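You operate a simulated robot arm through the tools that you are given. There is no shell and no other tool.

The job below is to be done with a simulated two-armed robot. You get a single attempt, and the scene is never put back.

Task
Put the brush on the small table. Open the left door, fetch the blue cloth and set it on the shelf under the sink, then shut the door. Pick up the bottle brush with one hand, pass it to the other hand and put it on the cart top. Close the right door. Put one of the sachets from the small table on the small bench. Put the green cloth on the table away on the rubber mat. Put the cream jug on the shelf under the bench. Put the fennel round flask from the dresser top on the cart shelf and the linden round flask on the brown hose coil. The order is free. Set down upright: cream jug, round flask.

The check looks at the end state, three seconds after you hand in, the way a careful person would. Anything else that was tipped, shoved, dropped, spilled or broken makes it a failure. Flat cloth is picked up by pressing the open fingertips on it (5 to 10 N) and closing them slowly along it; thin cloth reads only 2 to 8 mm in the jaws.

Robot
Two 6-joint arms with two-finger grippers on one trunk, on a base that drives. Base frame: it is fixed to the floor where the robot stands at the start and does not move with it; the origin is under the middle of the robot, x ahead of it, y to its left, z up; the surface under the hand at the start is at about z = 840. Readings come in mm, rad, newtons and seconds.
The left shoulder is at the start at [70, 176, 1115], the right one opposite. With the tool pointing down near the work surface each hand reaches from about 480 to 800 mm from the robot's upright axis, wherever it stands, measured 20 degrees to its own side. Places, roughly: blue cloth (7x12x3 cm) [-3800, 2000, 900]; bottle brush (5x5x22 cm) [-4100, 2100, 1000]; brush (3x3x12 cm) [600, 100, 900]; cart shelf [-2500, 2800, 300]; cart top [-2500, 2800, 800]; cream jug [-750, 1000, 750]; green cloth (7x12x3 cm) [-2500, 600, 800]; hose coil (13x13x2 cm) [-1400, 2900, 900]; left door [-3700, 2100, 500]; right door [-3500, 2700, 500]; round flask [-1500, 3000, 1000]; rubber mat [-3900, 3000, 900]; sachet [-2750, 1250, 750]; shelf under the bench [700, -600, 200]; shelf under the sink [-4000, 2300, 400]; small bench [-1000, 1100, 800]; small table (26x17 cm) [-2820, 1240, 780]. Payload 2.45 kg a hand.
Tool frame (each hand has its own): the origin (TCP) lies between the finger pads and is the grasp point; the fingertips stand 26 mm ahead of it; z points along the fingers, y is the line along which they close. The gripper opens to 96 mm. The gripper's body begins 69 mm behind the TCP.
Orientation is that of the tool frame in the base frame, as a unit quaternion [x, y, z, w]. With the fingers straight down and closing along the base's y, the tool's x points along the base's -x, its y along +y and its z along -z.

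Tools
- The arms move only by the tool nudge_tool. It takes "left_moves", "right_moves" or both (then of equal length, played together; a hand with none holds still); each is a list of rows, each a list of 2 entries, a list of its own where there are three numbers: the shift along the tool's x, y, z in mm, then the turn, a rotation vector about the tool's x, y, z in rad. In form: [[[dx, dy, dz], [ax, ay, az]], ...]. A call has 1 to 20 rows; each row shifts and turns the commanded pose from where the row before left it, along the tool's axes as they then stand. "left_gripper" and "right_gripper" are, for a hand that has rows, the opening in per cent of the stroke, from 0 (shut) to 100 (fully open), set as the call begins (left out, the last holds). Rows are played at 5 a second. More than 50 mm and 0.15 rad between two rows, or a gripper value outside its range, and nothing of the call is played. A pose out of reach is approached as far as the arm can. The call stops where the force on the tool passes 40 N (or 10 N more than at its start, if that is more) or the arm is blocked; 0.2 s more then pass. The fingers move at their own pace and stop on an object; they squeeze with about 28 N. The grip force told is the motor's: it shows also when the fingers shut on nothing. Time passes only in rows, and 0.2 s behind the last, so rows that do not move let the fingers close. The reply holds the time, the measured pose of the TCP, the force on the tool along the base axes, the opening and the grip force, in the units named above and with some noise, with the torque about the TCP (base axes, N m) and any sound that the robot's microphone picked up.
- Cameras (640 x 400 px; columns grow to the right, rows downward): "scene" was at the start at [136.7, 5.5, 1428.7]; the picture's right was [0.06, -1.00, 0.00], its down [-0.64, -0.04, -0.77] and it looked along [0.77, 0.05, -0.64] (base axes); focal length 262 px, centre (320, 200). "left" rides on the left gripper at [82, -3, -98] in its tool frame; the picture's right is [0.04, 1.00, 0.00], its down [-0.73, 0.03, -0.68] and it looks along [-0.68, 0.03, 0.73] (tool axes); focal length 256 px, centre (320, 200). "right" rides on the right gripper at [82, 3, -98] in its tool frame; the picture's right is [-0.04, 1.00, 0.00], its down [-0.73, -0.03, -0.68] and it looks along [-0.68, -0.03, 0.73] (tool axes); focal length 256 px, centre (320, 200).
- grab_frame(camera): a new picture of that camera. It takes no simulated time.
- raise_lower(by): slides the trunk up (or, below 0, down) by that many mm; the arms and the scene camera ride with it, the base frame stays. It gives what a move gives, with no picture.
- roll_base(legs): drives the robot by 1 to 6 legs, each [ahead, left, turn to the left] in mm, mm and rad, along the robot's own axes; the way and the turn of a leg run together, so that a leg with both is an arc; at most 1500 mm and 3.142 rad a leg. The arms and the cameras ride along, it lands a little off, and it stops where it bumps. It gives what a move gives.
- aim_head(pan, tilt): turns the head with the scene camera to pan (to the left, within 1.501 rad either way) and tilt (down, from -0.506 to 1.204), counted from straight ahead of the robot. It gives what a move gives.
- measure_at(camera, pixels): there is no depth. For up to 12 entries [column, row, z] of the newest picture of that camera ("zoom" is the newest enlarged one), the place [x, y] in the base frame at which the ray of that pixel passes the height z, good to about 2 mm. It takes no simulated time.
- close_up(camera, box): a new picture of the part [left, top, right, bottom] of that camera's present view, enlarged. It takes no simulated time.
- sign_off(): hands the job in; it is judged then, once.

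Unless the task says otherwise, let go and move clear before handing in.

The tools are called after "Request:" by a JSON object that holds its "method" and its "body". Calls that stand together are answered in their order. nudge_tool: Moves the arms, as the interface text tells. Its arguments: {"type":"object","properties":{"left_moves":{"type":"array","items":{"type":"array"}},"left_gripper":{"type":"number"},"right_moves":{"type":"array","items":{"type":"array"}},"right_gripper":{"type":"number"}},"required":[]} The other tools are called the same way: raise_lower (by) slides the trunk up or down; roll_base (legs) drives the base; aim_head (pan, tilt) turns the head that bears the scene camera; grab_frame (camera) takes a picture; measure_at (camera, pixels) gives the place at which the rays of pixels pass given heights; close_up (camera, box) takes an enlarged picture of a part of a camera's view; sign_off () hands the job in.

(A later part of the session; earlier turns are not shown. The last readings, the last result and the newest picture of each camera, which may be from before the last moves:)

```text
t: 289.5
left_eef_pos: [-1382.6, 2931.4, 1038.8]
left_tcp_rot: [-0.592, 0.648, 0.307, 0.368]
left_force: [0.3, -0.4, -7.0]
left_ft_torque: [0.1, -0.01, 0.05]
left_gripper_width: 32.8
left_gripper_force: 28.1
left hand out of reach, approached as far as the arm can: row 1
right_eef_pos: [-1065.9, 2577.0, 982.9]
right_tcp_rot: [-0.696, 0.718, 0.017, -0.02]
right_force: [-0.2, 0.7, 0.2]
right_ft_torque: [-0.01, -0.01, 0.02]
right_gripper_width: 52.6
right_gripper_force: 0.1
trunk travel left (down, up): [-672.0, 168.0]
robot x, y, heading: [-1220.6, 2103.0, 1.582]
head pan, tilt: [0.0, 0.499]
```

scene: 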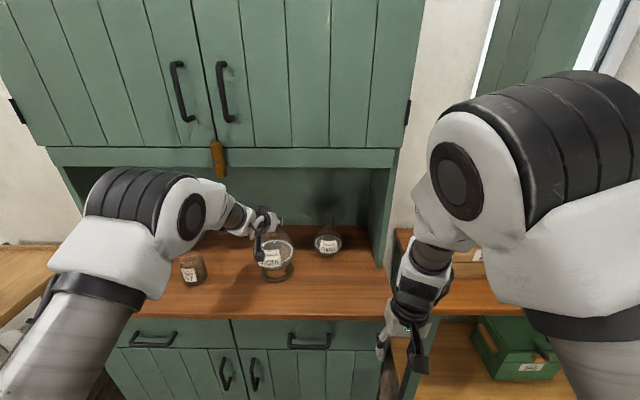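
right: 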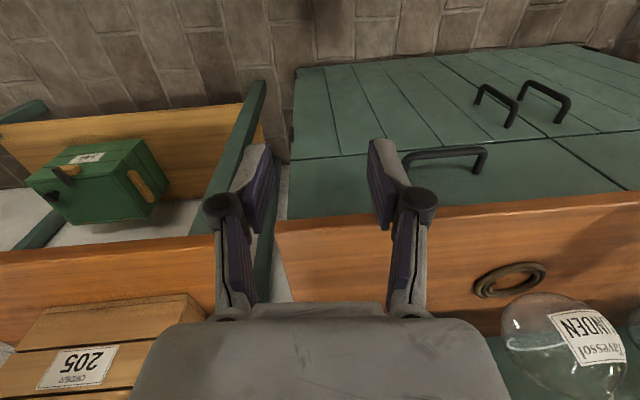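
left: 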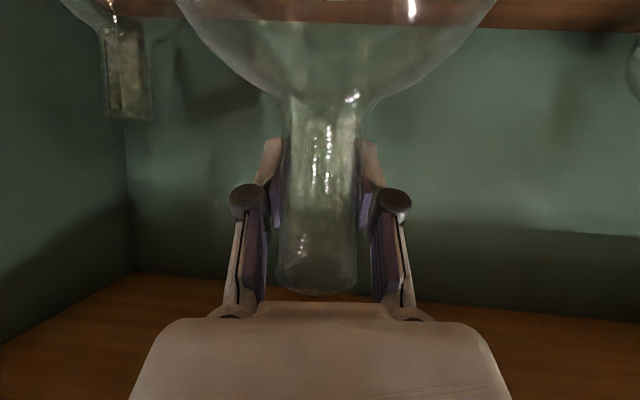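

Nearly there; the arm is at its limit so I'll use the trunk for the last millimetres.

Request:
{"method": "raise_lower", "body": {"by": -3}}

Request:
{"method": "raise_lower", "body": {"by": -3}}

Request:
{"method": "close_up", "body": {"camera": "scene", "box": [220, 200, 340, 290]}}

```text
t: 290.0
left_eef_pos: [-1382.1, 2930.7, 1036.9]
left_tcp_rot: [-0.592, 0.647, 0.308, 0.368]
left_force: [-0.2, 0.5, -3.0]
left_ft_torque: [0.04, 0.01, 0.0]
left_gripper_width: 33.0
left_gripper_force: 27.9
right_eef_pos: [-1065.5, 2577.2, 982.4]
right_tcp_rot: [-0.696, 0.718, 0.018, -0.02]
right_force: [-0.5, 0.0, -0.9]
right_ft_torque: [-0.02, 0.01, -0.04]
right_gripper_width: 52.6
right_gripper_force: 0.0
trunk travel left (down, up): [-669.0, 171.0]
robot x, y, heading: [-1218.4, 2102.0, 1.579]
head pan, tilt: [0.0, 0.499]
```

```text
t: 290.5
left_eef_pos: [-1381.5, 2930.5, 1036.6]
left_tcp_rot: [-0.591, 0.647, 0.31, 0.369]
left_force: [0.5, 1.1, 8.1]
left_ft_torque: [0.09, -0.04, 0.01]
left_gripper_width: 33.4
left_gripper_force: 28.0
right_eef_pos: [-1064.4, 2575.8, 978.7]
right_tcp_rot: [-0.696, 0.718, 0.018, -0.019]
right_force: [-0.5, 0.9, 1.1]
right_ft_torque: [0.0, 0.02, 0.03]
right_gripper_width: 52.8
right_gripper_force: 0.0
trunk travel left (down, up): [-666.0, 174.0]
robot x, y, heading: [-1217.3, 2103.9, 1.584]
head pan, tilt: [0.0, 0.499]
```

```text
4.44 times, centred on (280, 245) of scene
```

zoom: 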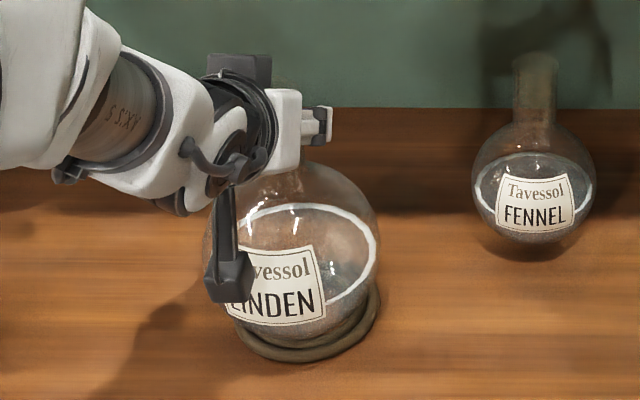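

The flask bears on the coil (force went from -7 to +8 N with little torque). Releasing and backing straight out.

Request:
{"method": "nudge_tool", "body": {"left_moves": [[[0, 0, 0], [0, 0, 0]], [[0, 0, 0], [0, 0, 0]], [[0, 0, 0], [0, 0, 0]]], "left_gripper": 65}}

Request:
{"method": "grab_frame", "body": {"camera": "left"}}

Request:
{"method": "close_up", "body": {"camera": "scene", "box": [220, 200, 340, 290]}}

```text
t: 291.3
left_eef_pos: [-1381.8, 2931.0, 1033.7]
left_tcp_rot: [-0.592, 0.648, 0.307, 0.367]
left_force: [-0.6, 0.3, 0.2]
left_ft_torque: [-0.01, 0.01, -0.01]
left_gripper_width: 62.1
left_gripper_force: 0.0
right_eef_pos: [-1065.7, 2575.8, 977.3]
right_tcp_rot: [-0.695, 0.718, 0.018, -0.018]
right_force: [0.5, -1.0, -0.5]
right_ft_torque: [0.03, 0.01, 0.01]
right_gripper_width: 52.8
right_gripper_force: 0.1
trunk travel left (down, up): [-666.0, 174.0]
robot x, y, heading: [-1217.3, 2105.6, 1.58]
head pan, tilt: [0.0, 0.499]
```

```text
taken
```

left: 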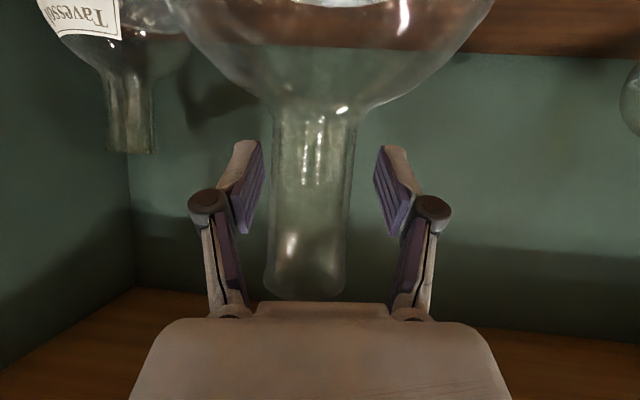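

```text
4.44 times, centred on (280, 245) of scene
```

zoom: 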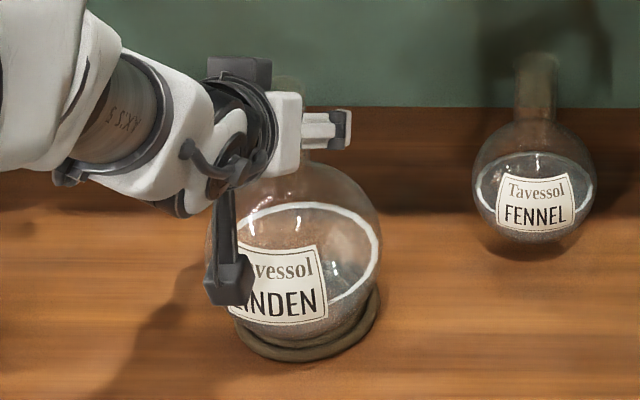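

The flask stands on the coil. Backing out 170 mm.

Request:
{"method": "roll_base", "body": {"legs": [[-170, 0, 0]]}}

Request:
{"method": "close_up", "body": {"camera": "scene", "box": [200, 150, 400, 290]}}

Request:
{"method": "grab_frame", "body": {"camera": "left"}}

```text
t: 293.0
left_eef_pos: [-1381.8, 2761.0, 1035.2]
left_tcp_rot: [-0.592, 0.646, 0.31, 0.368]
left_force: [-0.5, -0.1, 0.4]
left_ft_torque: [-0.01, -0.02, 0.01]
left_gripper_width: 62.2
left_gripper_force: 0.1
right_eef_pos: [-1064.8, 2409.3, 979.6]
right_tcp_rot: [-0.696, 0.718, 0.02, -0.019]
right_force: [-0.3, 0.0, 0.2]
right_ft_torque: [0.03, 0.01, 0.01]
right_gripper_width: 53.0
right_gripper_force: 0.1
trunk travel left (down, up): [-666.0, 174.0]
robot x, y, heading: [-1220.2, 1935.7, 1.586]
head pan, tilt: [0.0, 0.499]
stopped in leg 1: the robot was blocked; the commanded pose is now the measured one
```

```text
2.86 times, centred on (300, 220) of scene
```

zoom: 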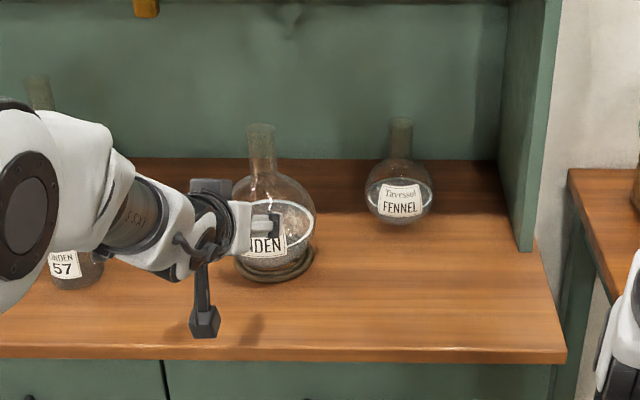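

```text
taken
```

left: 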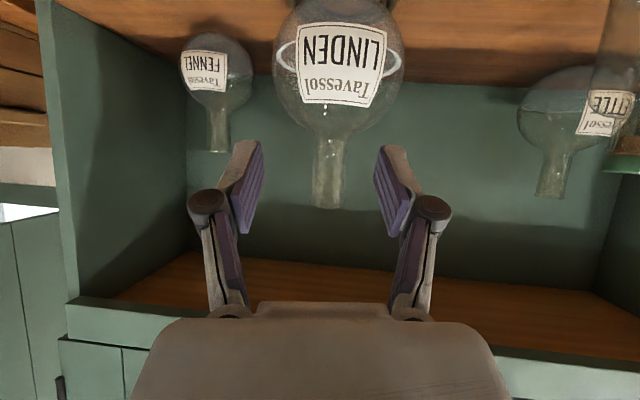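

LINDEN stands upright on the coil. The base touched the flask table behind (y 1936), so I'll keep forward of that. Next FENNEL with the same hand pose: first raise the right hand out of the way of box 205, then shift right.

Request:
{"method": "nudge_tool", "body": {"right_moves": [[[0, 0, -45], [0, 0, 0]], [[0, 0, -45], [0, 0, 0]], [[0, 0, -45], [0, 0, 0]], [[0, 0, -45], [0, 0, 0]]]}}

Request:
{"method": "roll_base", "body": {"legs": [[20, 0, -0.012], [0, -178, 0]]}}

Request:
{"method": "raise_lower", "body": {"by": -38}}

Request:
{"method": "grab_frame", "body": {"camera": "left"}}

Request:
{"method": "grab_frame", "body": {"camera": "scene"}}

```text
t: 294.0
left_eef_pos: [-1382.4, 2761.3, 1035.1]
left_tcp_rot: [-0.592, 0.647, 0.309, 0.369]
left_force: [0.0, 0.9, -0.1]
left_ft_torque: [0.01, 0.01, -0.02]
left_gripper_width: 62.5
left_gripper_force: 0.1
right_eef_pos: [-1053.5, 2406.2, 1157.5]
right_tcp_rot: [-0.697, 0.717, 0.018, -0.018]
right_force: [0.7, -0.4, 0.6]
right_ft_torque: [-0.01, 0.0, -0.02]
right_gripper_width: 52.8
right_gripper_force: 0.0
trunk travel left (down, up): [-666.0, 174.0]
robot x, y, heading: [-1218.6, 1937.4, 1.58]
head pan, tilt: [0.0, 0.499]
```

```text
t: 295.9
left_eef_pos: [-1194.7, 2785.7, 1034.1]
left_tcp_rot: [-0.589, 0.65, 0.306, 0.37]
left_force: [0.9, -0.1, 0.0]
left_ft_torque: [0.0, -0.01, -0.02]
left_gripper_width: 62.4
left_gripper_force: 0.0
right_eef_pos: [-870.2, 2427.7, 1157.3]
right_tcp_rot: [-0.693, 0.72, 0.018, -0.018]
right_force: [0.1, 0.3, 0.3]
right_ft_torque: [0.0, -0.02, 0.01]
right_gripper_width: 52.7
right_gripper_force: 0.0
trunk travel left (down, up): [-666.0, 174.0]
robot x, y, heading: [-1038.8, 1956.8, 1.575]
head pan, tilt: [0.0, 0.499]
```

```text
t: 296.7
left_eef_pos: [-1193.2, 2785.9, 995.2]
left_tcp_rot: [-0.589, 0.65, 0.307, 0.37]
left_force: [-1.2, 0.1, 0.8]
left_ft_torque: [0.01, 0.0, 0.01]
left_gripper_width: 62.5
left_gripper_force: 0.0
right_eef_pos: [-869.2, 2426.8, 1119.0]
right_tcp_rot: [-0.693, 0.72, 0.019, -0.019]
right_force: [-0.4, -0.4, 0.2]
right_ft_torque: [0.0, 0.0, 0.01]
right_gripper_width: 52.6
right_gripper_force: 0.1
trunk travel left (down, up): [-628.0, 212.0]
robot x, y, heading: [-1037.6, 1960.3, 1.578]
head pan, tilt: [0.0, 0.499]
```

```text
taken
```

left: 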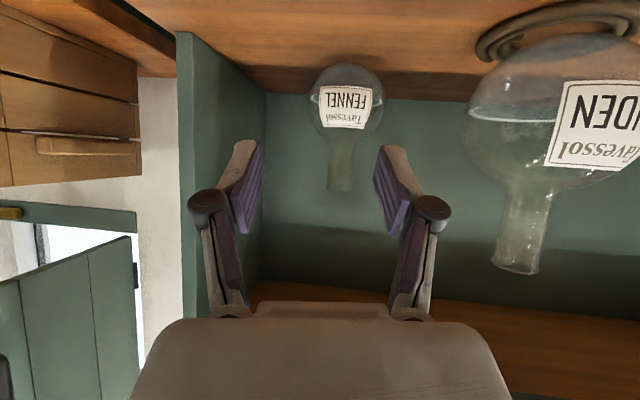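

```text
taken
```

scene: 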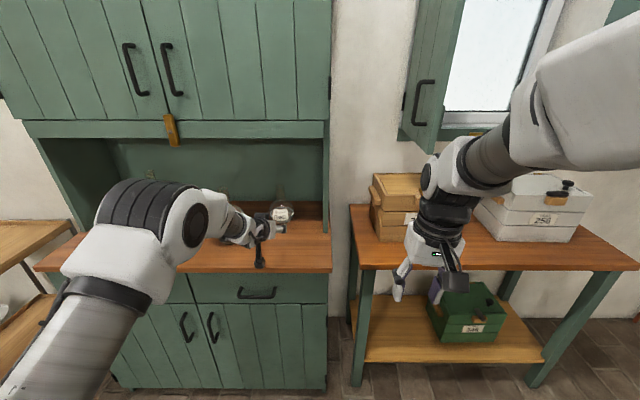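

FENNEL's neck is ahead at (342,165), with the hutch's side panel close on the right-hand side. I'll measure both.

Request:
{"method": "measure_at", "body": {"camera": "left", "pixels": [[341, 190, 1020], [341, 190, 1025], [341, 190, 1030], [344, 142, 960], [344, 142, 970], [345, 64, 860], [262, 95, 860], [182, 35, 860], [515, 270, 1067], [515, 270, 1077]]}}

Request:
{"method": "close_up", "body": {"camera": "scene", "box": [180, 150, 360, 280]}}

Request:
{"method": "measure_at", "body": {"camera": "zoom", "pixels": [[370, 165, 1030], [360, 250, 860], [500, 390, 860]]}}

```text
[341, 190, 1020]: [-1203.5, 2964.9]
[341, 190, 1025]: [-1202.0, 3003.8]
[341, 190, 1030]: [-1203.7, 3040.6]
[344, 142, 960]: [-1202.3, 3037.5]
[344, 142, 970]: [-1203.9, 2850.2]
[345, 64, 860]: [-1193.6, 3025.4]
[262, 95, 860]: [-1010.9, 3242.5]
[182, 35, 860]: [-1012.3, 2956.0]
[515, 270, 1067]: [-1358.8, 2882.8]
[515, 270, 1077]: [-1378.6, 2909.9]
```

```text
3.08 times, centred on (270, 215) of scene
```

zoom: 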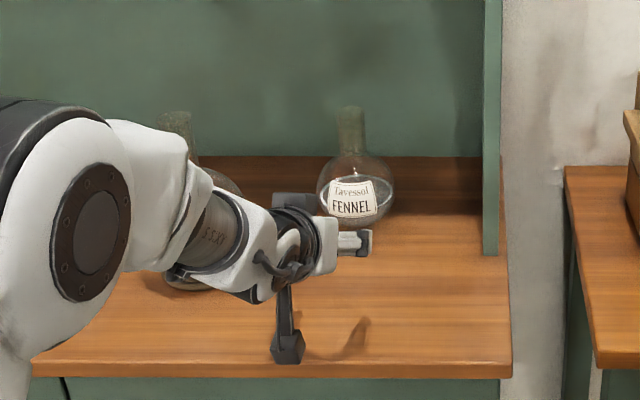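

```text
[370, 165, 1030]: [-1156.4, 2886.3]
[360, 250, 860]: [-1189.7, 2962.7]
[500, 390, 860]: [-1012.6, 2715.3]
```

FENNEL's neck axis is at about [-1203, 3037], z 960–1030; the side panel is well off at x -1011. Driving forward 165 mm, then checking.

Request:
{"method": "roll_base", "body": {"legs": [[165, 8, 0]]}}

Request:
{"method": "grab_frame", "body": {"camera": "left"}}

Request:
{"method": "close_up", "body": {"camera": "scene", "box": [180, 150, 360, 280]}}

```text
t: 298.1
left_eef_pos: [-1205.6, 2949.5, 996.5]
left_tcp_rot: [-0.59, 0.648, 0.308, 0.369]
left_force: [-0.3, 0.4, 0.5]
left_ft_torque: [0.02, 0.0, -0.01]
left_gripper_width: 62.5
left_gripper_force: 0.0
right_eef_pos: [-880.0, 2590.0, 1120.1]
right_tcp_rot: [-0.694, 0.719, 0.018, -0.019]
right_force: [-0.6, 0.8, -0.7]
right_ft_torque: [0.02, -0.05, -0.03]
right_gripper_width: 52.7
right_gripper_force: 0.1
trunk travel left (down, up): [-628.0, 212.0]
robot x, y, heading: [-1047.3, 2122.9, 1.58]
head pan, tilt: [0.0, 0.499]
```

```text
taken
```

left: 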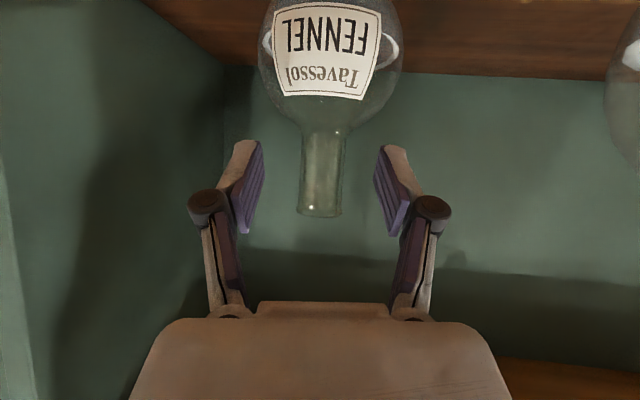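

```text
3.08 times, centred on (270, 215) of scene
```

zoom: 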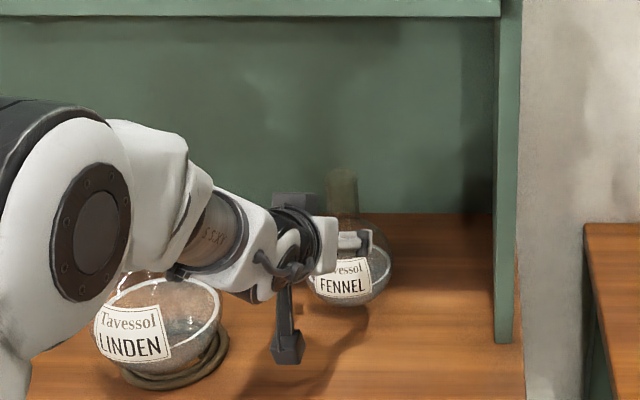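

The neck is centred (322). Advancing the last 86 mm and checking.

Request:
{"method": "roll_base", "body": {"legs": [[86, 4, 0]]}}

Request:
{"method": "grab_frame", "body": {"camera": "left"}}

Request:
{"method": "grab_frame", "body": {"camera": "scene"}}

```text
t: 299.2
left_eef_pos: [-1209.2, 3036.4, 995.8]
left_tcp_rot: [-0.59, 0.648, 0.308, 0.369]
left_force: [-0.1, 0.6, -1.2]
left_ft_torque: [-0.01, -0.03, 0.01]
left_gripper_width: 62.3
left_gripper_force: 0.1
right_eef_pos: [-884.1, 2677.5, 1119.3]
right_tcp_rot: [-0.693, 0.72, 0.019, -0.019]
right_force: [-0.1, 0.2, 0.4]
right_ft_torque: [-0.03, 0.01, 0.04]
right_gripper_width: 52.9
right_gripper_force: 0.0
trunk travel left (down, up): [-628.0, 212.0]
robot x, y, heading: [-1049.6, 2209.6, 1.58]
head pan, tilt: [0.0, 0.499]
```

```text
taken
```

left: 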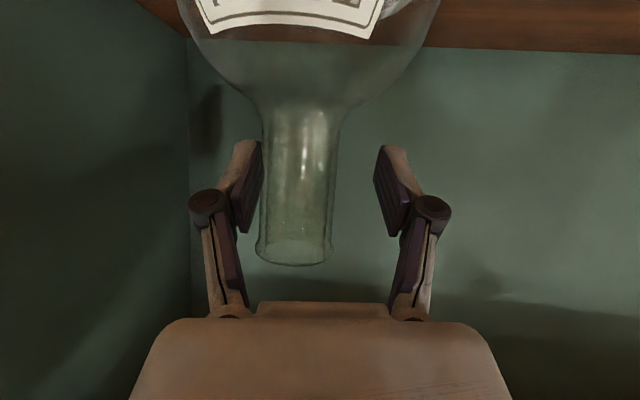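

```text
taken
```

scene: 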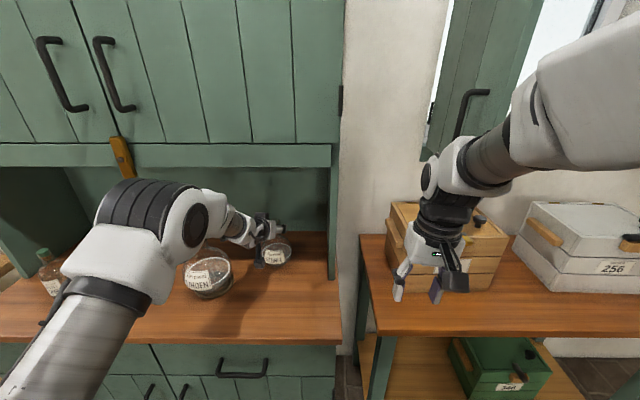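

The neck is about 10 mm off toward the left finger; shifting 9 mm that way and closing.

Request:
{"method": "nudge_tool", "body": {"left_moves": [[[0, -9, 0], [0, 0, 0]]], "left_gripper": 65}}

Request:
{"method": "nudge_tool", "body": {"left_moves": [[[0, 0, 0], [0, 0, 0]], [[0, 0, 0], [0, 0, 0]], [[0, 0, 0], [0, 0, 0]]], "left_gripper": 0}}

Request:
{"method": "grab_frame", "body": {"camera": "left"}}

```text
t: 299.6
left_eef_pos: [-1202.1, 3033.7, 998.3]
left_tcp_rot: [-0.589, 0.65, 0.306, 0.37]
left_force: [-0.2, -0.5, 0.6]
left_ft_torque: [0.02, -0.03, 0.0]
left_gripper_width: 62.3
left_gripper_force: 0.0
right_eef_pos: [-883.6, 2674.9, 1121.0]
right_tcp_rot: [-0.694, 0.72, 0.019, -0.018]
right_force: [-0.3, -0.4, 0.1]
right_ft_torque: [0.02, 0.01, 0.02]
right_gripper_width: 52.5
right_gripper_force: 0.1
trunk travel left (down, up): [-628.0, 212.0]
robot x, y, heading: [-1052.4, 2208.1, 1.577]
head pan, tilt: [0.0, 0.499]
```

```text
t: 300.4
left_eef_pos: [-1201.8, 3033.4, 997.5]
left_tcp_rot: [-0.589, 0.65, 0.305, 0.371]
left_force: [-0.8, 2.8, 4.8]
left_ft_torque: [0.31, 0.22, 0.0]
left_gripper_width: 33.3
left_gripper_force: 27.9
right_eef_pos: [-883.2, 2677.2, 1118.9]
right_tcp_rot: [-0.694, 0.719, 0.018, -0.019]
right_force: [0.1, 0.1, -0.2]
right_ft_torque: [-0.01, 0.03, -0.03]
right_gripper_width: 52.7
right_gripper_force: 0.0
trunk travel left (down, up): [-628.0, 212.0]
robot x, y, heading: [-1050.9, 2208.8, 1.577]
head pan, tilt: [0.0, 0.499]
```

```text
taken
```

left: 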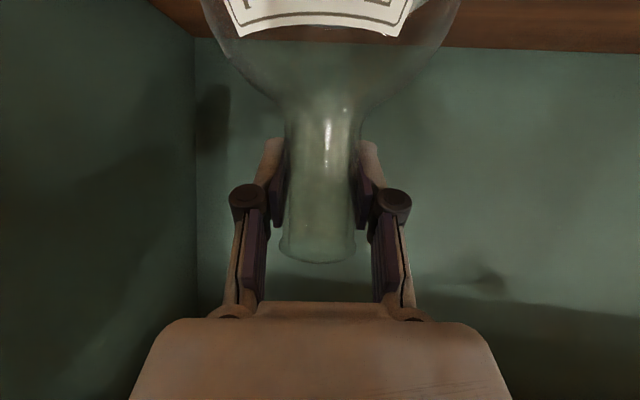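

FENNEL is gripped (33.3 mm). Lifting 40 mm and backing out.

Request:
{"method": "raise_lower", "body": {"by": 40}}

Request:
{"method": "roll_base", "body": {"legs": [[-225, 0, 0]]}}

Request:
{"method": "raise_lower", "body": {"by": 130}}

Request:
{"method": "aim_head", "body": {"pan": 0.9, "tilt": 0.6}}

Request:
{"method": "grab_frame", "body": {"camera": "scene"}}

Request:
{"method": "grab_frame", "body": {"camera": "left"}}

```text
t: 301.3
left_eef_pos: [-1201.9, 3035.6, 1034.6]
left_tcp_rot: [-0.59, 0.65, 0.305, 0.369]
left_force: [-0.7, -0.5, -4.3]
left_ft_torque: [0.01, -0.02, 0.05]
left_gripper_width: 33.2
left_gripper_force: 27.7
right_eef_pos: [-884.6, 2679.3, 1158.2]
right_tcp_rot: [-0.694, 0.72, 0.017, -0.02]
right_force: [0.5, -0.3, -0.4]
right_ft_torque: [-0.01, -0.03, 0.0]
right_gripper_width: 53.0
right_gripper_force: 0.2
trunk travel left (down, up): [-668.0, 172.0]
robot x, y, heading: [-1054.2, 2210.1, 1.575]
head pan, tilt: [0.0, 0.499]
```

```text
t: 303.0
left_eef_pos: [-1200.4, 2809.7, 1035.2]
left_tcp_rot: [-0.59, 0.65, 0.305, 0.37]
left_force: [0.5, 0.3, -2.8]
left_ft_torque: [0.05, 0.01, 0.01]
left_gripper_width: 33.0
left_gripper_force: 28.2
right_eef_pos: [-884.1, 2452.9, 1158.5]
right_tcp_rot: [-0.694, 0.719, 0.018, -0.019]
right_force: [0.0, -0.5, 0.5]
right_ft_torque: [-0.01, -0.01, -0.01]
right_gripper_width: 52.9
right_gripper_force: 0.0
trunk travel left (down, up): [-668.0, 172.0]
robot x, y, heading: [-1053.1, 1979.0, 1.58]
head pan, tilt: [0.0, 0.499]
```

```text
t: 304.6
left_eef_pos: [-1200.4, 2810.0, 1166.0]
left_tcp_rot: [-0.59, 0.65, 0.304, 0.37]
left_force: [0.0, 0.3, -3.5]
left_ft_torque: [0.01, -0.02, 0.03]
left_gripper_width: 32.9
left_gripper_force: 27.8
right_eef_pos: [-882.5, 2454.0, 1288.2]
right_tcp_rot: [-0.694, 0.72, 0.018, -0.02]
right_force: [-0.6, -0.2, -1.9]
right_ft_torque: [0.01, 0.01, 0.0]
right_gripper_width: 52.8
right_gripper_force: 0.1
trunk travel left (down, up): [-798.0, 42.0]
robot x, y, heading: [-1047.9, 1980.9, 1.577]
head pan, tilt: [0.0, 0.499]
```

```text
t: 305.8
left_eef_pos: [-1200.8, 2809.4, 1165.6]
left_tcp_rot: [-0.59, 0.65, 0.305, 0.369]
left_force: [0.1, -0.1, -3.6]
left_ft_torque: [0.05, 0.03, -0.01]
left_gripper_width: 33.2
left_gripper_force: 27.6
right_eef_pos: [-883.8, 2453.6, 1289.6]
right_tcp_rot: [-0.694, 0.72, 0.018, -0.019]
right_force: [0.2, -0.4, -0.4]
right_ft_torque: [0.01, 0.0, 0.02]
right_gripper_width: 52.7
right_gripper_force: 0.1
trunk travel left (down, up): [-798.0, 42.0]
robot x, y, heading: [-1047.7, 1981.6, 1.579]
head pan, tilt: [0.901, 0.6]
```

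```text
taken
```

scene: 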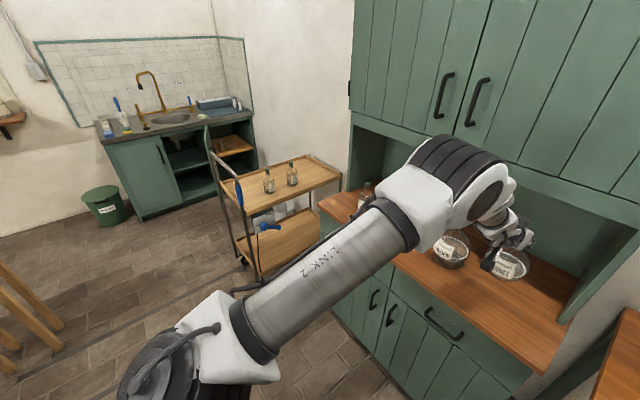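

```text
taken
```

left: 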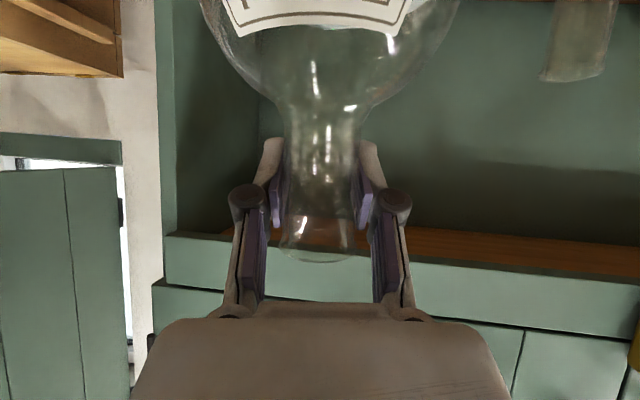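

The cart's handle frame is at its left end as seen here. I'll zoom to understand the cart's posts and lower shelf.

Request:
{"method": "close_up", "body": {"camera": "scene", "box": [190, 130, 360, 290]}}

Request:
{"method": "measure_at", "body": {"camera": "scene", "pixels": [[246, 212, 800], [238, 178, 800], [305, 156, 800], [341, 180, 800], [261, 274, 300], [320, 238, 300], [222, 180, 950], [207, 125, 1000]]}}

```text
2.50 times, centred on (275, 210) of scene
```

zoom: 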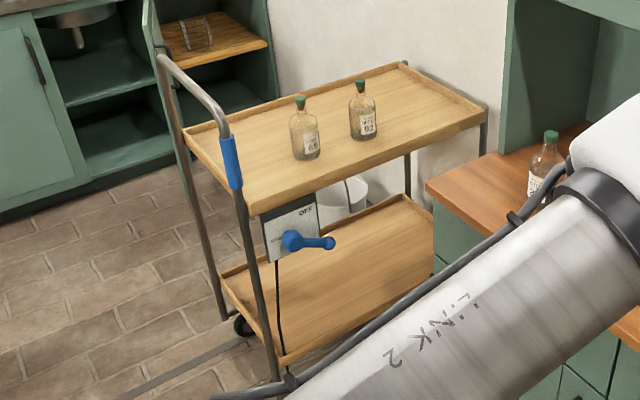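

```text
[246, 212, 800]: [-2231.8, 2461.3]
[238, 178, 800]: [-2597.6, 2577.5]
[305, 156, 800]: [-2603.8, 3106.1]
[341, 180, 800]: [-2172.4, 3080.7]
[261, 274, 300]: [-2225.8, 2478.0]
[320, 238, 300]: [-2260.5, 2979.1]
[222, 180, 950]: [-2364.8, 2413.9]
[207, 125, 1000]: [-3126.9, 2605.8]
```

The cart's east side is open between its south-east post (≈[-2232,2461]) and the dresser, so I'll come in diagonally. First strafe west and turn to face north-west, flask held high.

Request:
{"method": "raise_lower", "body": {"by": 40}}

Request:
{"method": "roll_base", "body": {"legs": [[0, 450, 0], [0, 0, 0.777]]}}

Request:
{"method": "aim_head", "body": {"pan": -0.1, "tilt": 0.8}}

Request:
{"method": "grab_frame", "body": {"camera": "scene"}}

```text
t: 306.6
left_eef_pos: [-1199.9, 2810.3, 1207.2]
left_tcp_rot: [-0.59, 0.65, 0.304, 0.369]
left_force: [-0.8, 0.1, -3.3]
left_ft_torque: [0.06, 0.0, -0.02]
left_gripper_width: 33.1
left_gripper_force: 28.2
right_eef_pos: [-883.3, 2453.5, 1328.5]
right_tcp_rot: [-0.694, 0.719, 0.017, -0.019]
right_force: [0.5, 0.1, 0.3]
right_ft_torque: [-0.01, -0.01, 0.02]
right_gripper_width: 52.9
right_gripper_force: 0.1
trunk travel left (down, up): [-838.0, 2.0]
robot x, y, heading: [-1048.4, 1981.5, 1.578]
head pan, tilt: [0.901, 0.6]
```

```text
t: 311.4
left_eef_pos: [-2187.1, 2464.5, 1206.3]
left_tcp_rot: [0.792, -0.378, -0.423, -0.225]
left_force: [-0.1, 0.6, -4.1]
left_ft_torque: [0.03, 0.05, 0.03]
left_gripper_width: 33.0
left_gripper_force: 27.8
right_eef_pos: [-1709.2, 2433.9, 1330.5]
right_tcp_rot: [0.915, -0.402, -0.01, 0.025]
right_force: [0.2, -0.5, 0.3]
right_ft_torque: [0.0, 0.01, -0.03]
right_gripper_width: 52.8
right_gripper_force: 0.0
trunk travel left (down, up): [-838.0, 2.0]
robot x, y, heading: [-1497.0, 1980.9, 2.357]
head pan, tilt: [0.901, 0.6]
```

```text
t: 312.6
left_eef_pos: [-2186.5, 2463.0, 1206.5]
left_tcp_rot: [0.793, -0.378, -0.422, -0.226]
left_force: [-0.1, 0.2, -3.0]
left_ft_torque: [-0.01, 0.02, -0.02]
left_gripper_width: 33.0
left_gripper_force: 27.7
right_eef_pos: [-1708.7, 2434.0, 1328.4]
right_tcp_rot: [0.915, -0.402, -0.008, 0.024]
right_force: [-0.4, -0.2, -0.4]
right_ft_torque: [0.01, -0.02, 0.01]
right_gripper_width: 52.8
right_gripper_force: 0.1
trunk travel left (down, up): [-838.0, 2.0]
robot x, y, heading: [-1496.3, 1982.1, 2.357]
head pan, tilt: [-0.099, 0.799]
```

```text
taken
```

scene: 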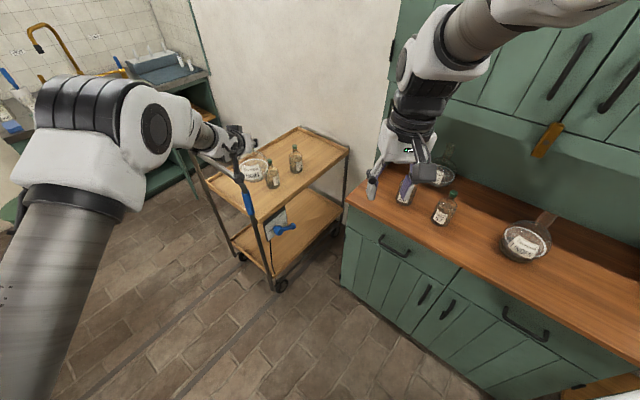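

Request:
{"method": "close_up", "body": {"camera": "scene", "box": [190, 110, 370, 300]}}

Request:
{"method": "measure_at", "body": {"camera": "scene", "pixels": [[258, 222, 800], [350, 153, 800], [300, 126, 800], [283, 275, 300], [345, 222, 300], [345, 205, 862], [342, 290, 0], [290, 228, 700], [302, 226, 700], [280, 290, 0]]}}

```text
2.11 times, centred on (280, 205) of scene
```

zoom: 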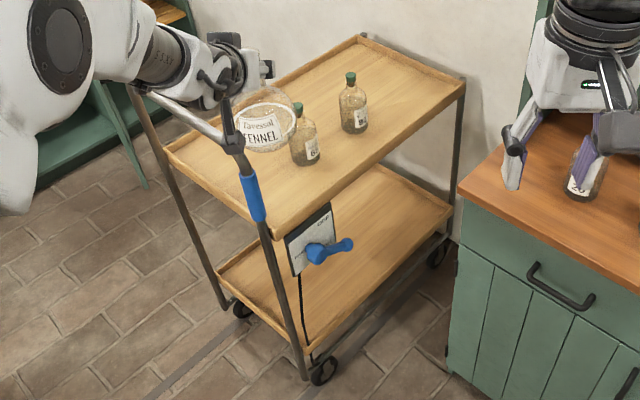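

```text
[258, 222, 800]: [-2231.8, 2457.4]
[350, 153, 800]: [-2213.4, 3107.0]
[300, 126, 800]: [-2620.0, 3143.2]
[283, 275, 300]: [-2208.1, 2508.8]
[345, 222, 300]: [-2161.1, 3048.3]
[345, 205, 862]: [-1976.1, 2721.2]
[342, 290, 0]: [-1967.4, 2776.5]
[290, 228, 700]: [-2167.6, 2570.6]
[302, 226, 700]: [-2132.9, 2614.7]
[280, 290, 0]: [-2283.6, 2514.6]
```

The OFF lever and the dresser corner crowd the east side, so I'll enter the cart's shelf from its open west side instead. I'll drive west past the handle with the flask held high.

Request:
{"method": "roll_base", "body": {"legs": [[404, 590, 0], [566, 636, 0]]}}

Request:
{"method": "aim_head", "body": {"pan": -0.6, "tilt": 0.6}}

Request:
{"method": "grab_frame", "body": {"camera": "scene"}}

```text
t: 320.7
left_eef_pos: [-3741.8, 2276.7, 1206.8]
left_tcp_rot: [0.793, -0.376, -0.424, -0.225]
left_force: [0.8, 0.2, -3.8]
left_ft_torque: [0.02, 0.0, 0.03]
left_gripper_width: 33.0
left_gripper_force: 28.8
right_eef_pos: [-3264.7, 2247.3, 1329.0]
right_tcp_rot: [0.916, -0.401, -0.01, 0.024]
right_force: [-0.2, 0.3, 0.0]
right_ft_torque: [0.0, 0.06, 0.0]
right_gripper_width: 53.1
right_gripper_force: 0.1
trunk travel left (down, up): [-838.0, 2.0]
robot x, y, heading: [-3054.5, 1795.9, 2.358]
head pan, tilt: [-0.099, 0.799]
```

```text
t: 321.6
left_eef_pos: [-3742.6, 2277.7, 1204.7]
left_tcp_rot: [0.793, -0.376, -0.423, -0.225]
left_force: [-0.3, -0.4, -3.9]
left_ft_torque: [0.0, 0.03, 0.02]
left_gripper_width: 32.9
left_gripper_force: 28.5
right_eef_pos: [-3266.5, 2248.1, 1329.0]
right_tcp_rot: [0.916, -0.4, -0.009, 0.025]
right_force: [-0.8, -0.4, -0.1]
right_ft_torque: [0.0, -0.01, 0.01]
right_gripper_width: 52.9
right_gripper_force: 0.1
trunk travel left (down, up): [-838.0, 2.0]
robot x, y, heading: [-3048.4, 1797.4, 2.363]
head pan, tilt: [-0.6, 0.6]
```

```text
taken
```

scene: 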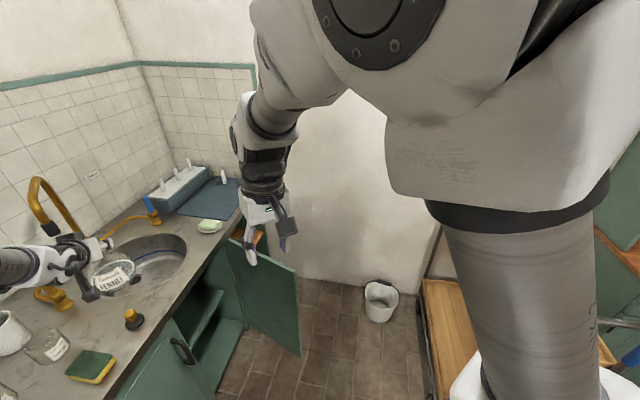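

The flask is above the counter's front edge, clear of the tap. Turning right toward the cart's west side and taking the start position there.

Request:
{"method": "roll_base", "body": {"legs": [[0, 0, -1.263], [-14, 170, 0], [0, 0, -0.315]]}}

Request:
{"method": "aim_head", "body": {"pan": 0.0, "tilt": 0.7}}

Request:
{"method": "grab_frame", "body": {"camera": "scene"}}

```text
t: 327.2
left_eef_pos: [-2716.8, 2545.7, 1205.3]
left_tcp_rot: [-0.287, 0.83, 0.134, 0.46]
left_force: [-0.1, 0.4, -3.0]
left_ft_torque: [0.04, -0.03, -0.02]
left_gripper_width: 33.1
left_gripper_force: 28.0
right_eef_pos: [-2753.4, 2069.7, 1328.7]
right_tcp_rot: [-0.356, 0.934, 0.024, -0.011]
right_force: [-0.3, 0.4, -0.3]
right_ft_torque: [-0.01, -0.04, -0.02]
right_gripper_width: 52.8
right_gripper_force: 0.0
trunk travel left (down, up): [-838.0, 2.0]
robot x, y, heading: [-3207.1, 1861.9, 0.77]
head pan, tilt: [-0.6, 0.6]
```

```text
t: 328.2
left_eef_pos: [-2714.7, 2545.1, 1206.1]
left_tcp_rot: [-0.287, 0.83, 0.135, 0.459]
left_force: [0.5, 0.5, -2.5]
left_ft_torque: [0.01, -0.02, 0.0]
left_gripper_width: 33.2
left_gripper_force: 28.1
right_eef_pos: [-2752.0, 2068.3, 1328.8]
right_tcp_rot: [-0.356, 0.934, 0.024, -0.012]
right_force: [1.0, 0.5, 0.4]
right_ft_torque: [0.02, 0.0, -0.02]
right_gripper_width: 52.8
right_gripper_force: 0.1
trunk travel left (down, up): [-838.0, 2.0]
robot x, y, heading: [-3208.1, 1866.3, 0.774]
head pan, tilt: [0.0, 0.7]
```

```text
taken
```

scene: 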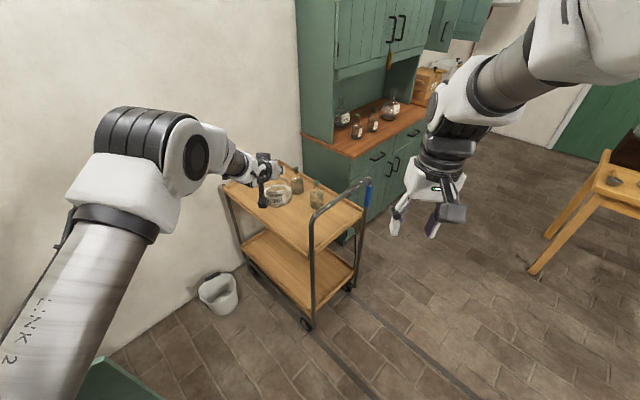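

The cart's west side is open with the lower shelf in view. I'll enlarge and measure shelf, posts and top.

Request:
{"method": "close_up", "body": {"camera": "scene", "box": [200, 150, 380, 340]}}

Request:
{"method": "measure_at", "body": {"camera": "scene", "pixels": [[309, 243, 800], [224, 183, 800], [240, 254, 300], [306, 312, 300], [360, 265, 300], [308, 328, 0], [312, 200, 1000], [238, 313, 0], [200, 290, 200], [253, 272, 0]]}}

```text
2.11 times, centred on (290, 245) of scene
```

zoom: 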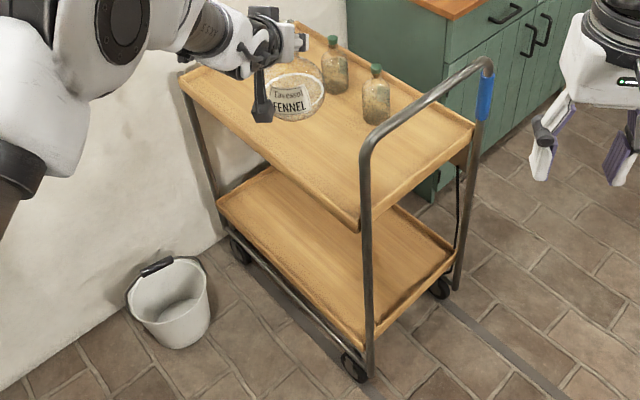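

```text
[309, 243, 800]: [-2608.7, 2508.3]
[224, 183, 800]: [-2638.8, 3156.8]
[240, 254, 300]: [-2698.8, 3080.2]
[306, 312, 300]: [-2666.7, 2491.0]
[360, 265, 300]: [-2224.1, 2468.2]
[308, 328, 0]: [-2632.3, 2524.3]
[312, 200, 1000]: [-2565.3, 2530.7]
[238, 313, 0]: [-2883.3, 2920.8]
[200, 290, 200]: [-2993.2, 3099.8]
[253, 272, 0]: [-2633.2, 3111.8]
```

The lower shelf looks to be near z 220 with a small rim, the cart's west side at x≈-2633. I'll back off 100 mm along the heading, tuck the right hand aside and lower the trunk.

Request:
{"method": "roll_base", "body": {"legs": [[-100, 0, 0.012]]}}

Request:
{"method": "nudge_tool", "body": {"right_moves": [[[0, -40, 0], [0, 0, 0]], [[0, -40, 0], [0, 0, 0]]]}}

Request:
{"method": "raise_lower", "body": {"by": -400}}

Request:
{"method": "raise_lower", "body": {"by": -340}}

Request:
{"method": "aim_head", "body": {"pan": 0.0, "tilt": 0.3}}

Request:
{"method": "grab_frame", "body": {"camera": "scene"}}

Request:
{"method": "grab_frame", "body": {"camera": "left"}}

```text
t: 329.4
left_eef_pos: [-2791.4, 2482.4, 1202.4]
left_tcp_rot: [-0.294, 0.828, 0.138, 0.457]
left_force: [0.2, 0.6, -3.7]
left_ft_torque: [0.03, -0.01, -0.01]
left_gripper_width: 33.0
left_gripper_force: 28.0
right_eef_pos: [-2822.5, 2006.9, 1327.4]
right_tcp_rot: [-0.361, 0.932, 0.023, -0.013]
right_force: [-0.7, 1.0, 0.1]
right_ft_torque: [-0.06, 0.06, -0.04]
right_gripper_width: 52.9
right_gripper_force: 0.0
trunk travel left (down, up): [-838.0, 2.0]
robot x, y, heading: [-3281.5, 1791.5, 0.787]
head pan, tilt: [0.0, 0.7]
```

```text
t: 330.0
left_eef_pos: [-2789.2, 2479.1, 1203.5]
left_tcp_rot: [-0.292, 0.828, 0.14, 0.457]
left_force: [-0.2, -0.5, -3.9]
left_ft_torque: [0.03, -0.03, 0.02]
left_gripper_width: 32.9
left_gripper_force: 27.7
right_eef_pos: [-2766.9, 1945.1, 1321.7]
right_tcp_rot: [-0.362, 0.932, 0.025, -0.013]
right_force: [1.1, 0.0, -0.9]
right_ft_torque: [-0.01, 0.07, 0.02]
right_gripper_width: 52.6
right_gripper_force: 0.0
trunk travel left (down, up): [-838.0, 2.0]
robot x, y, heading: [-3281.3, 1790.8, 0.781]
head pan, tilt: [0.0, 0.7]
```

```text
t: 333.8
left_eef_pos: [-2794.4, 2480.4, 806.3]
left_tcp_rot: [-0.293, 0.827, 0.139, 0.458]
left_force: [0.5, 0.6, -3.0]
left_ft_torque: [0.0, 0.01, 0.03]
left_gripper_width: 33.0
left_gripper_force: 27.9
right_eef_pos: [-2773.5, 1944.4, 924.9]
right_tcp_rot: [-0.362, 0.932, 0.023, -0.011]
right_force: [0.1, -0.4, 0.1]
right_ft_torque: [0.04, 0.01, -0.01]
right_gripper_width: 53.0
right_gripper_force: 0.1
trunk travel left (down, up): [-438.0, 402.0]
robot x, y, heading: [-3280.4, 1795.0, 0.785]
head pan, tilt: [0.0, 0.7]
```

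```text
t: 337.1
left_eef_pos: [-2794.3, 2479.1, 466.1]
left_tcp_rot: [-0.294, 0.828, 0.139, 0.458]
left_force: [-0.4, -1.5, -3.7]
left_ft_torque: [-0.04, -0.03, -0.02]
left_gripper_width: 33.3
left_gripper_force: 27.9
right_eef_pos: [-2771.4, 1944.3, 584.3]
right_tcp_rot: [-0.363, 0.932, 0.024, -0.01]
right_force: [0.3, -0.2, -0.1]
right_ft_torque: [-0.03, 0.04, 0.02]
right_gripper_width: 52.8
right_gripper_force: 0.1
trunk travel left (down, up): [-98.0, 742.0]
robot x, y, heading: [-3279.5, 1789.8, 0.783]
head pan, tilt: [0.0, 0.7]
```

```text
t: 338.0
left_eef_pos: [-2795.7, 2479.7, 466.0]
left_tcp_rot: [-0.292, 0.827, 0.138, 0.459]
left_force: [0.2, 1.0, -3.3]
left_ft_torque: [0.04, 0.01, 0.01]
left_gripper_width: 32.9
left_gripper_force: 28.1
right_eef_pos: [-2771.4, 1945.1, 585.0]
right_tcp_rot: [-0.362, 0.932, 0.024, -0.011]
right_force: [1.0, -1.0, -0.4]
right_ft_torque: [-0.03, 0.03, 0.02]
right_gripper_width: 52.9
right_gripper_force: 0.1
trunk travel left (down, up): [-98.0, 742.0]
robot x, y, heading: [-3280.5, 1791.7, 0.785]
head pan, tilt: [0.0, 0.3]
```

```text
taken
```

scene: 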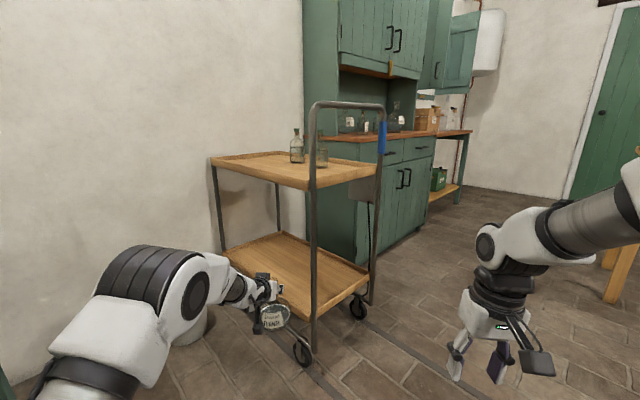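

```text
taken
```

left: 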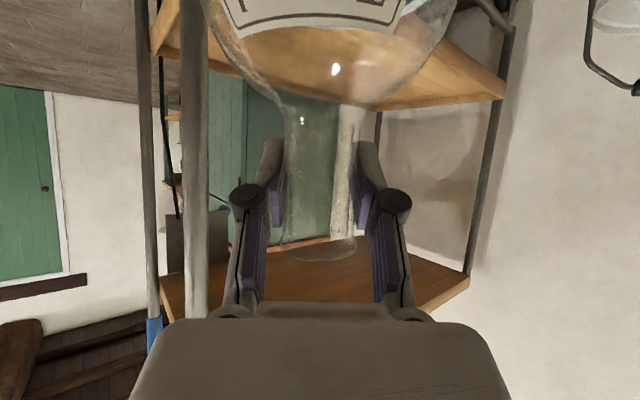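

The hand is lined up between the south-west and north-west posts. I'll triangulate the lower shelf's corners from both views.

Request:
{"method": "close_up", "body": {"camera": "scene", "box": [190, 200, 400, 370]}}

Request:
{"method": "measure_at", "body": {"camera": "left", "pixels": [[505, 97, 200], [505, 97, 250], [505, 97, 300], [158, 45, 200], [158, 45, 250], [158, 45, 300]]}}

Request:
{"method": "measure_at", "body": {"camera": "scene", "pixels": [[224, 254, 200], [224, 254, 250], [224, 254, 300], [310, 317, 200], [310, 317, 250], [310, 317, 300], [314, 349, 0], [365, 270, 300]]}}

```text
2.35 times, centred on (295, 285) of scene
```

zoom: 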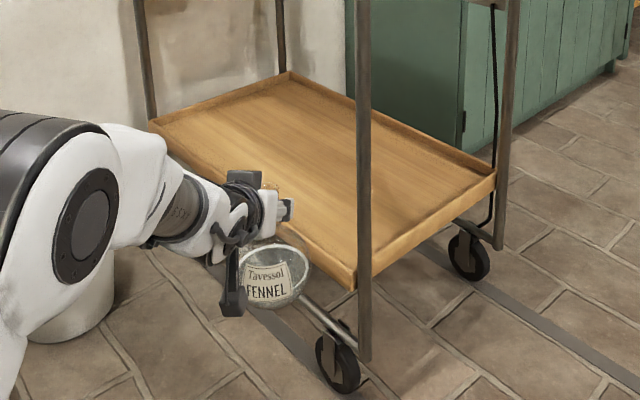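

```text
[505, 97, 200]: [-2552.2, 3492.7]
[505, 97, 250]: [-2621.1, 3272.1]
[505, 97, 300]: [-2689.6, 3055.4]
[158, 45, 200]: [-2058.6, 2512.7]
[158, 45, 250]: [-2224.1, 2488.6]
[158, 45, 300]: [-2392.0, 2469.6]
```

```text
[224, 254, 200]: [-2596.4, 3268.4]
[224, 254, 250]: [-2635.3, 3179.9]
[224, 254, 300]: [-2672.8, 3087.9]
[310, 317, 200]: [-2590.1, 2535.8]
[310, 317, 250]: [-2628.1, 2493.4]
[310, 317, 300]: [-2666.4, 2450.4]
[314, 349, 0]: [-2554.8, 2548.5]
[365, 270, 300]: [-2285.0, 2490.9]
```

The shelf's rim top is about z 287 (shelf ≈ 268), so with the flask bottom at ≈329 I can drive in. Going 300 mm first.

Request:
{"method": "roll_base", "body": {"legs": [[300, 0, 0]]}}

Request:
{"method": "grab_frame", "body": {"camera": "scene"}}

Request:
{"method": "grab_frame", "body": {"camera": "left"}}

```text
t: 340.1
left_eef_pos: [-2578.3, 2696.3, 464.9]
left_tcp_rot: [-0.293, 0.828, 0.139, 0.458]
left_force: [-0.7, -0.3, -4.3]
left_ft_torque: [0.02, -0.01, 0.01]
left_gripper_width: 33.4
left_gripper_force: 28.1
right_eef_pos: [-2555.2, 2160.7, 585.4]
right_tcp_rot: [-0.362, 0.932, 0.024, -0.01]
right_force: [-0.4, -0.4, 0.3]
right_ft_torque: [0.01, 0.02, -0.01]
right_gripper_width: 53.0
right_gripper_force: 0.1
trunk travel left (down, up): [-98.0, 742.0]
robot x, y, heading: [-3065.2, 2011.0, 0.779]
head pan, tilt: [0.0, 0.3]
```

```text
taken
```

scene: 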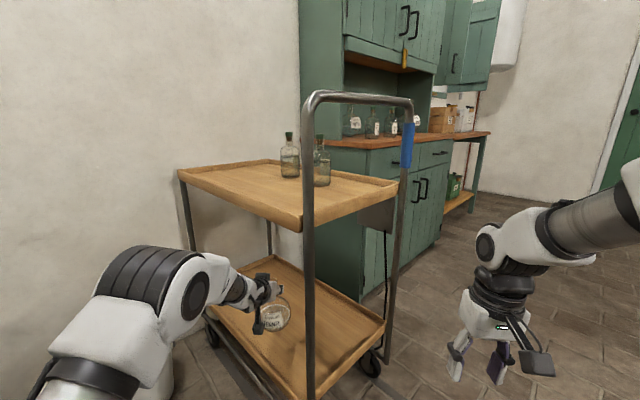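

```text
taken
```

left: 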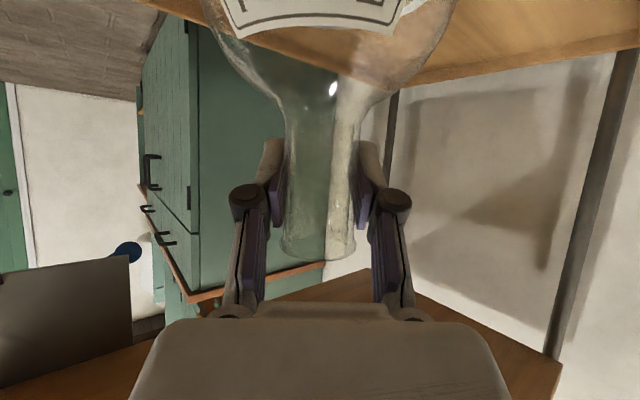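

Clear; the flask is over the shelf. Another 110 mm in.

Request:
{"method": "roll_base", "body": {"legs": [[110, 0, 0]]}}

Request:
{"method": "grab_frame", "body": {"camera": "scene"}}

Request:
{"method": "close_up", "body": {"camera": "scene", "box": [190, 220, 400, 390]}}

```text
t: 341.3
left_eef_pos: [-2498.6, 2773.8, 464.2]
left_tcp_rot: [-0.293, 0.828, 0.138, 0.458]
left_force: [0.1, 0.3, -2.9]
left_ft_torque: [0.02, -0.02, -0.04]
left_gripper_width: 33.2
left_gripper_force: 28.3
right_eef_pos: [-2475.6, 2240.0, 584.9]
right_tcp_rot: [-0.362, 0.932, 0.023, -0.011]
right_force: [0.2, -0.6, 0.1]
right_ft_torque: [-0.03, -0.02, -0.02]
right_gripper_width: 52.8
right_gripper_force: 0.1
trunk travel left (down, up): [-98.0, 742.0]
robot x, y, heading: [-2983.1, 2084.6, 0.788]
head pan, tilt: [0.0, 0.3]
```

```text
taken
```

scene: 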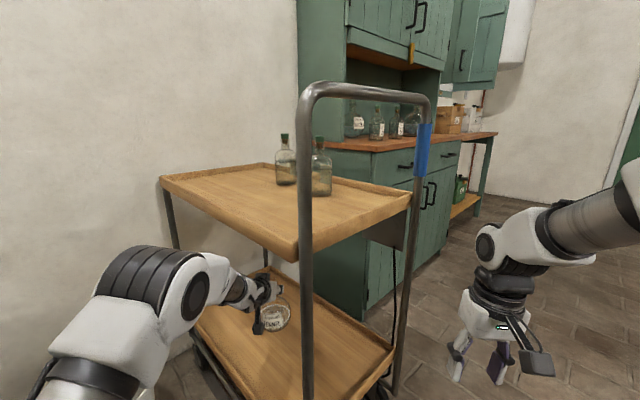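

```text
2.35 times, centred on (295, 305) of scene
```

zoom: 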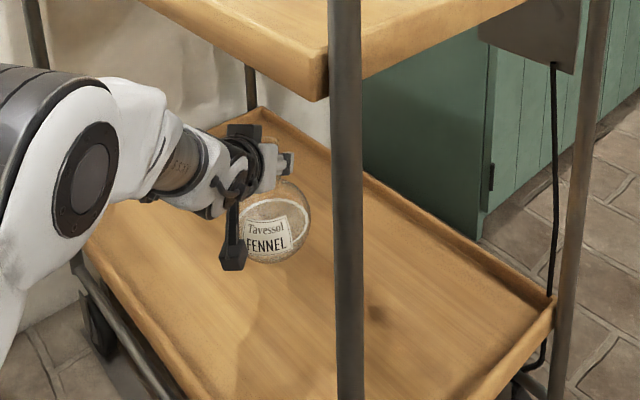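

FENNEL hangs well inside over the shelf. Lowering with the trunk, finely near the end.

Request:
{"method": "raise_lower", "body": {"by": -35}}

Request:
{"method": "raise_lower", "body": {"by": -8}}

Request:
{"method": "raise_lower", "body": {"by": -5}}

Request:
{"method": "close_up", "body": {"camera": "scene", "box": [220, 240, 340, 360]}}

```text
t: 342.1
left_eef_pos: [-2499.6, 2773.3, 429.8]
left_tcp_rot: [-0.293, 0.828, 0.139, 0.458]
left_force: [0.0, 0.5, -3.2]
left_ft_torque: [-0.01, -0.05, 0.02]
left_gripper_width: 33.0
left_gripper_force: 27.8
right_eef_pos: [-2476.3, 2239.5, 549.5]
right_tcp_rot: [-0.362, 0.932, 0.023, -0.011]
right_force: [-0.8, 0.2, 0.8]
right_ft_torque: [-0.01, 0.03, 0.01]
right_gripper_width: 52.8
right_gripper_force: 0.1
trunk travel left (down, up): [-63.0, 777.0]
robot x, y, heading: [-2983.3, 2088.7, 0.782]
head pan, tilt: [0.0, 0.3]
```

```text
t: 342.6
left_eef_pos: [-2498.9, 2774.5, 422.0]
left_tcp_rot: [-0.293, 0.828, 0.139, 0.458]
left_force: [-0.2, -1.1, -3.2]
left_ft_torque: [0.0, 0.02, 0.02]
left_gripper_width: 33.0
left_gripper_force: 28.0
right_eef_pos: [-2476.7, 2239.0, 541.5]
right_tcp_rot: [-0.362, 0.932, 0.023, -0.011]
right_force: [0.1, 0.2, 0.7]
right_ft_torque: [-0.01, -0.03, 0.01]
right_gripper_width: 53.0
right_gripper_force: 0.2
trunk travel left (down, up): [-55.0, 785.0]
robot x, y, heading: [-2985.4, 2089.1, 0.784]
head pan, tilt: [0.0, 0.3]
```

```text
t: 343.2
left_eef_pos: [-2499.5, 2773.3, 418.7]
left_tcp_rot: [-0.292, 0.827, 0.139, 0.459]
left_force: [1.0, 0.0, -3.2]
left_ft_torque: [-0.02, 0.01, -0.02]
left_gripper_width: 32.7
left_gripper_force: 27.7
right_eef_pos: [-2476.9, 2239.3, 537.6]
right_tcp_rot: [-0.362, 0.932, 0.023, -0.011]
right_force: [0.9, -0.6, 0.5]
right_ft_torque: [0.0, -0.06, -0.01]
right_gripper_width: 52.8
right_gripper_force: 0.1
trunk travel left (down, up): [-50.0, 790.0]
robot x, y, heading: [-2985.4, 2087.7, 0.786]
head pan, tilt: [0.0, 0.3]
```

```text
3.33 times, centred on (280, 300) of scene
```

zoom: 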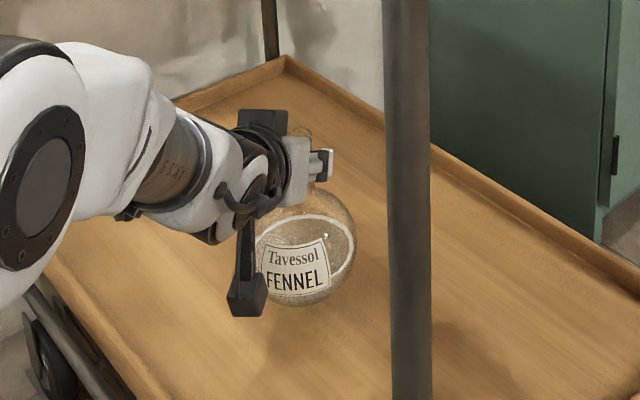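

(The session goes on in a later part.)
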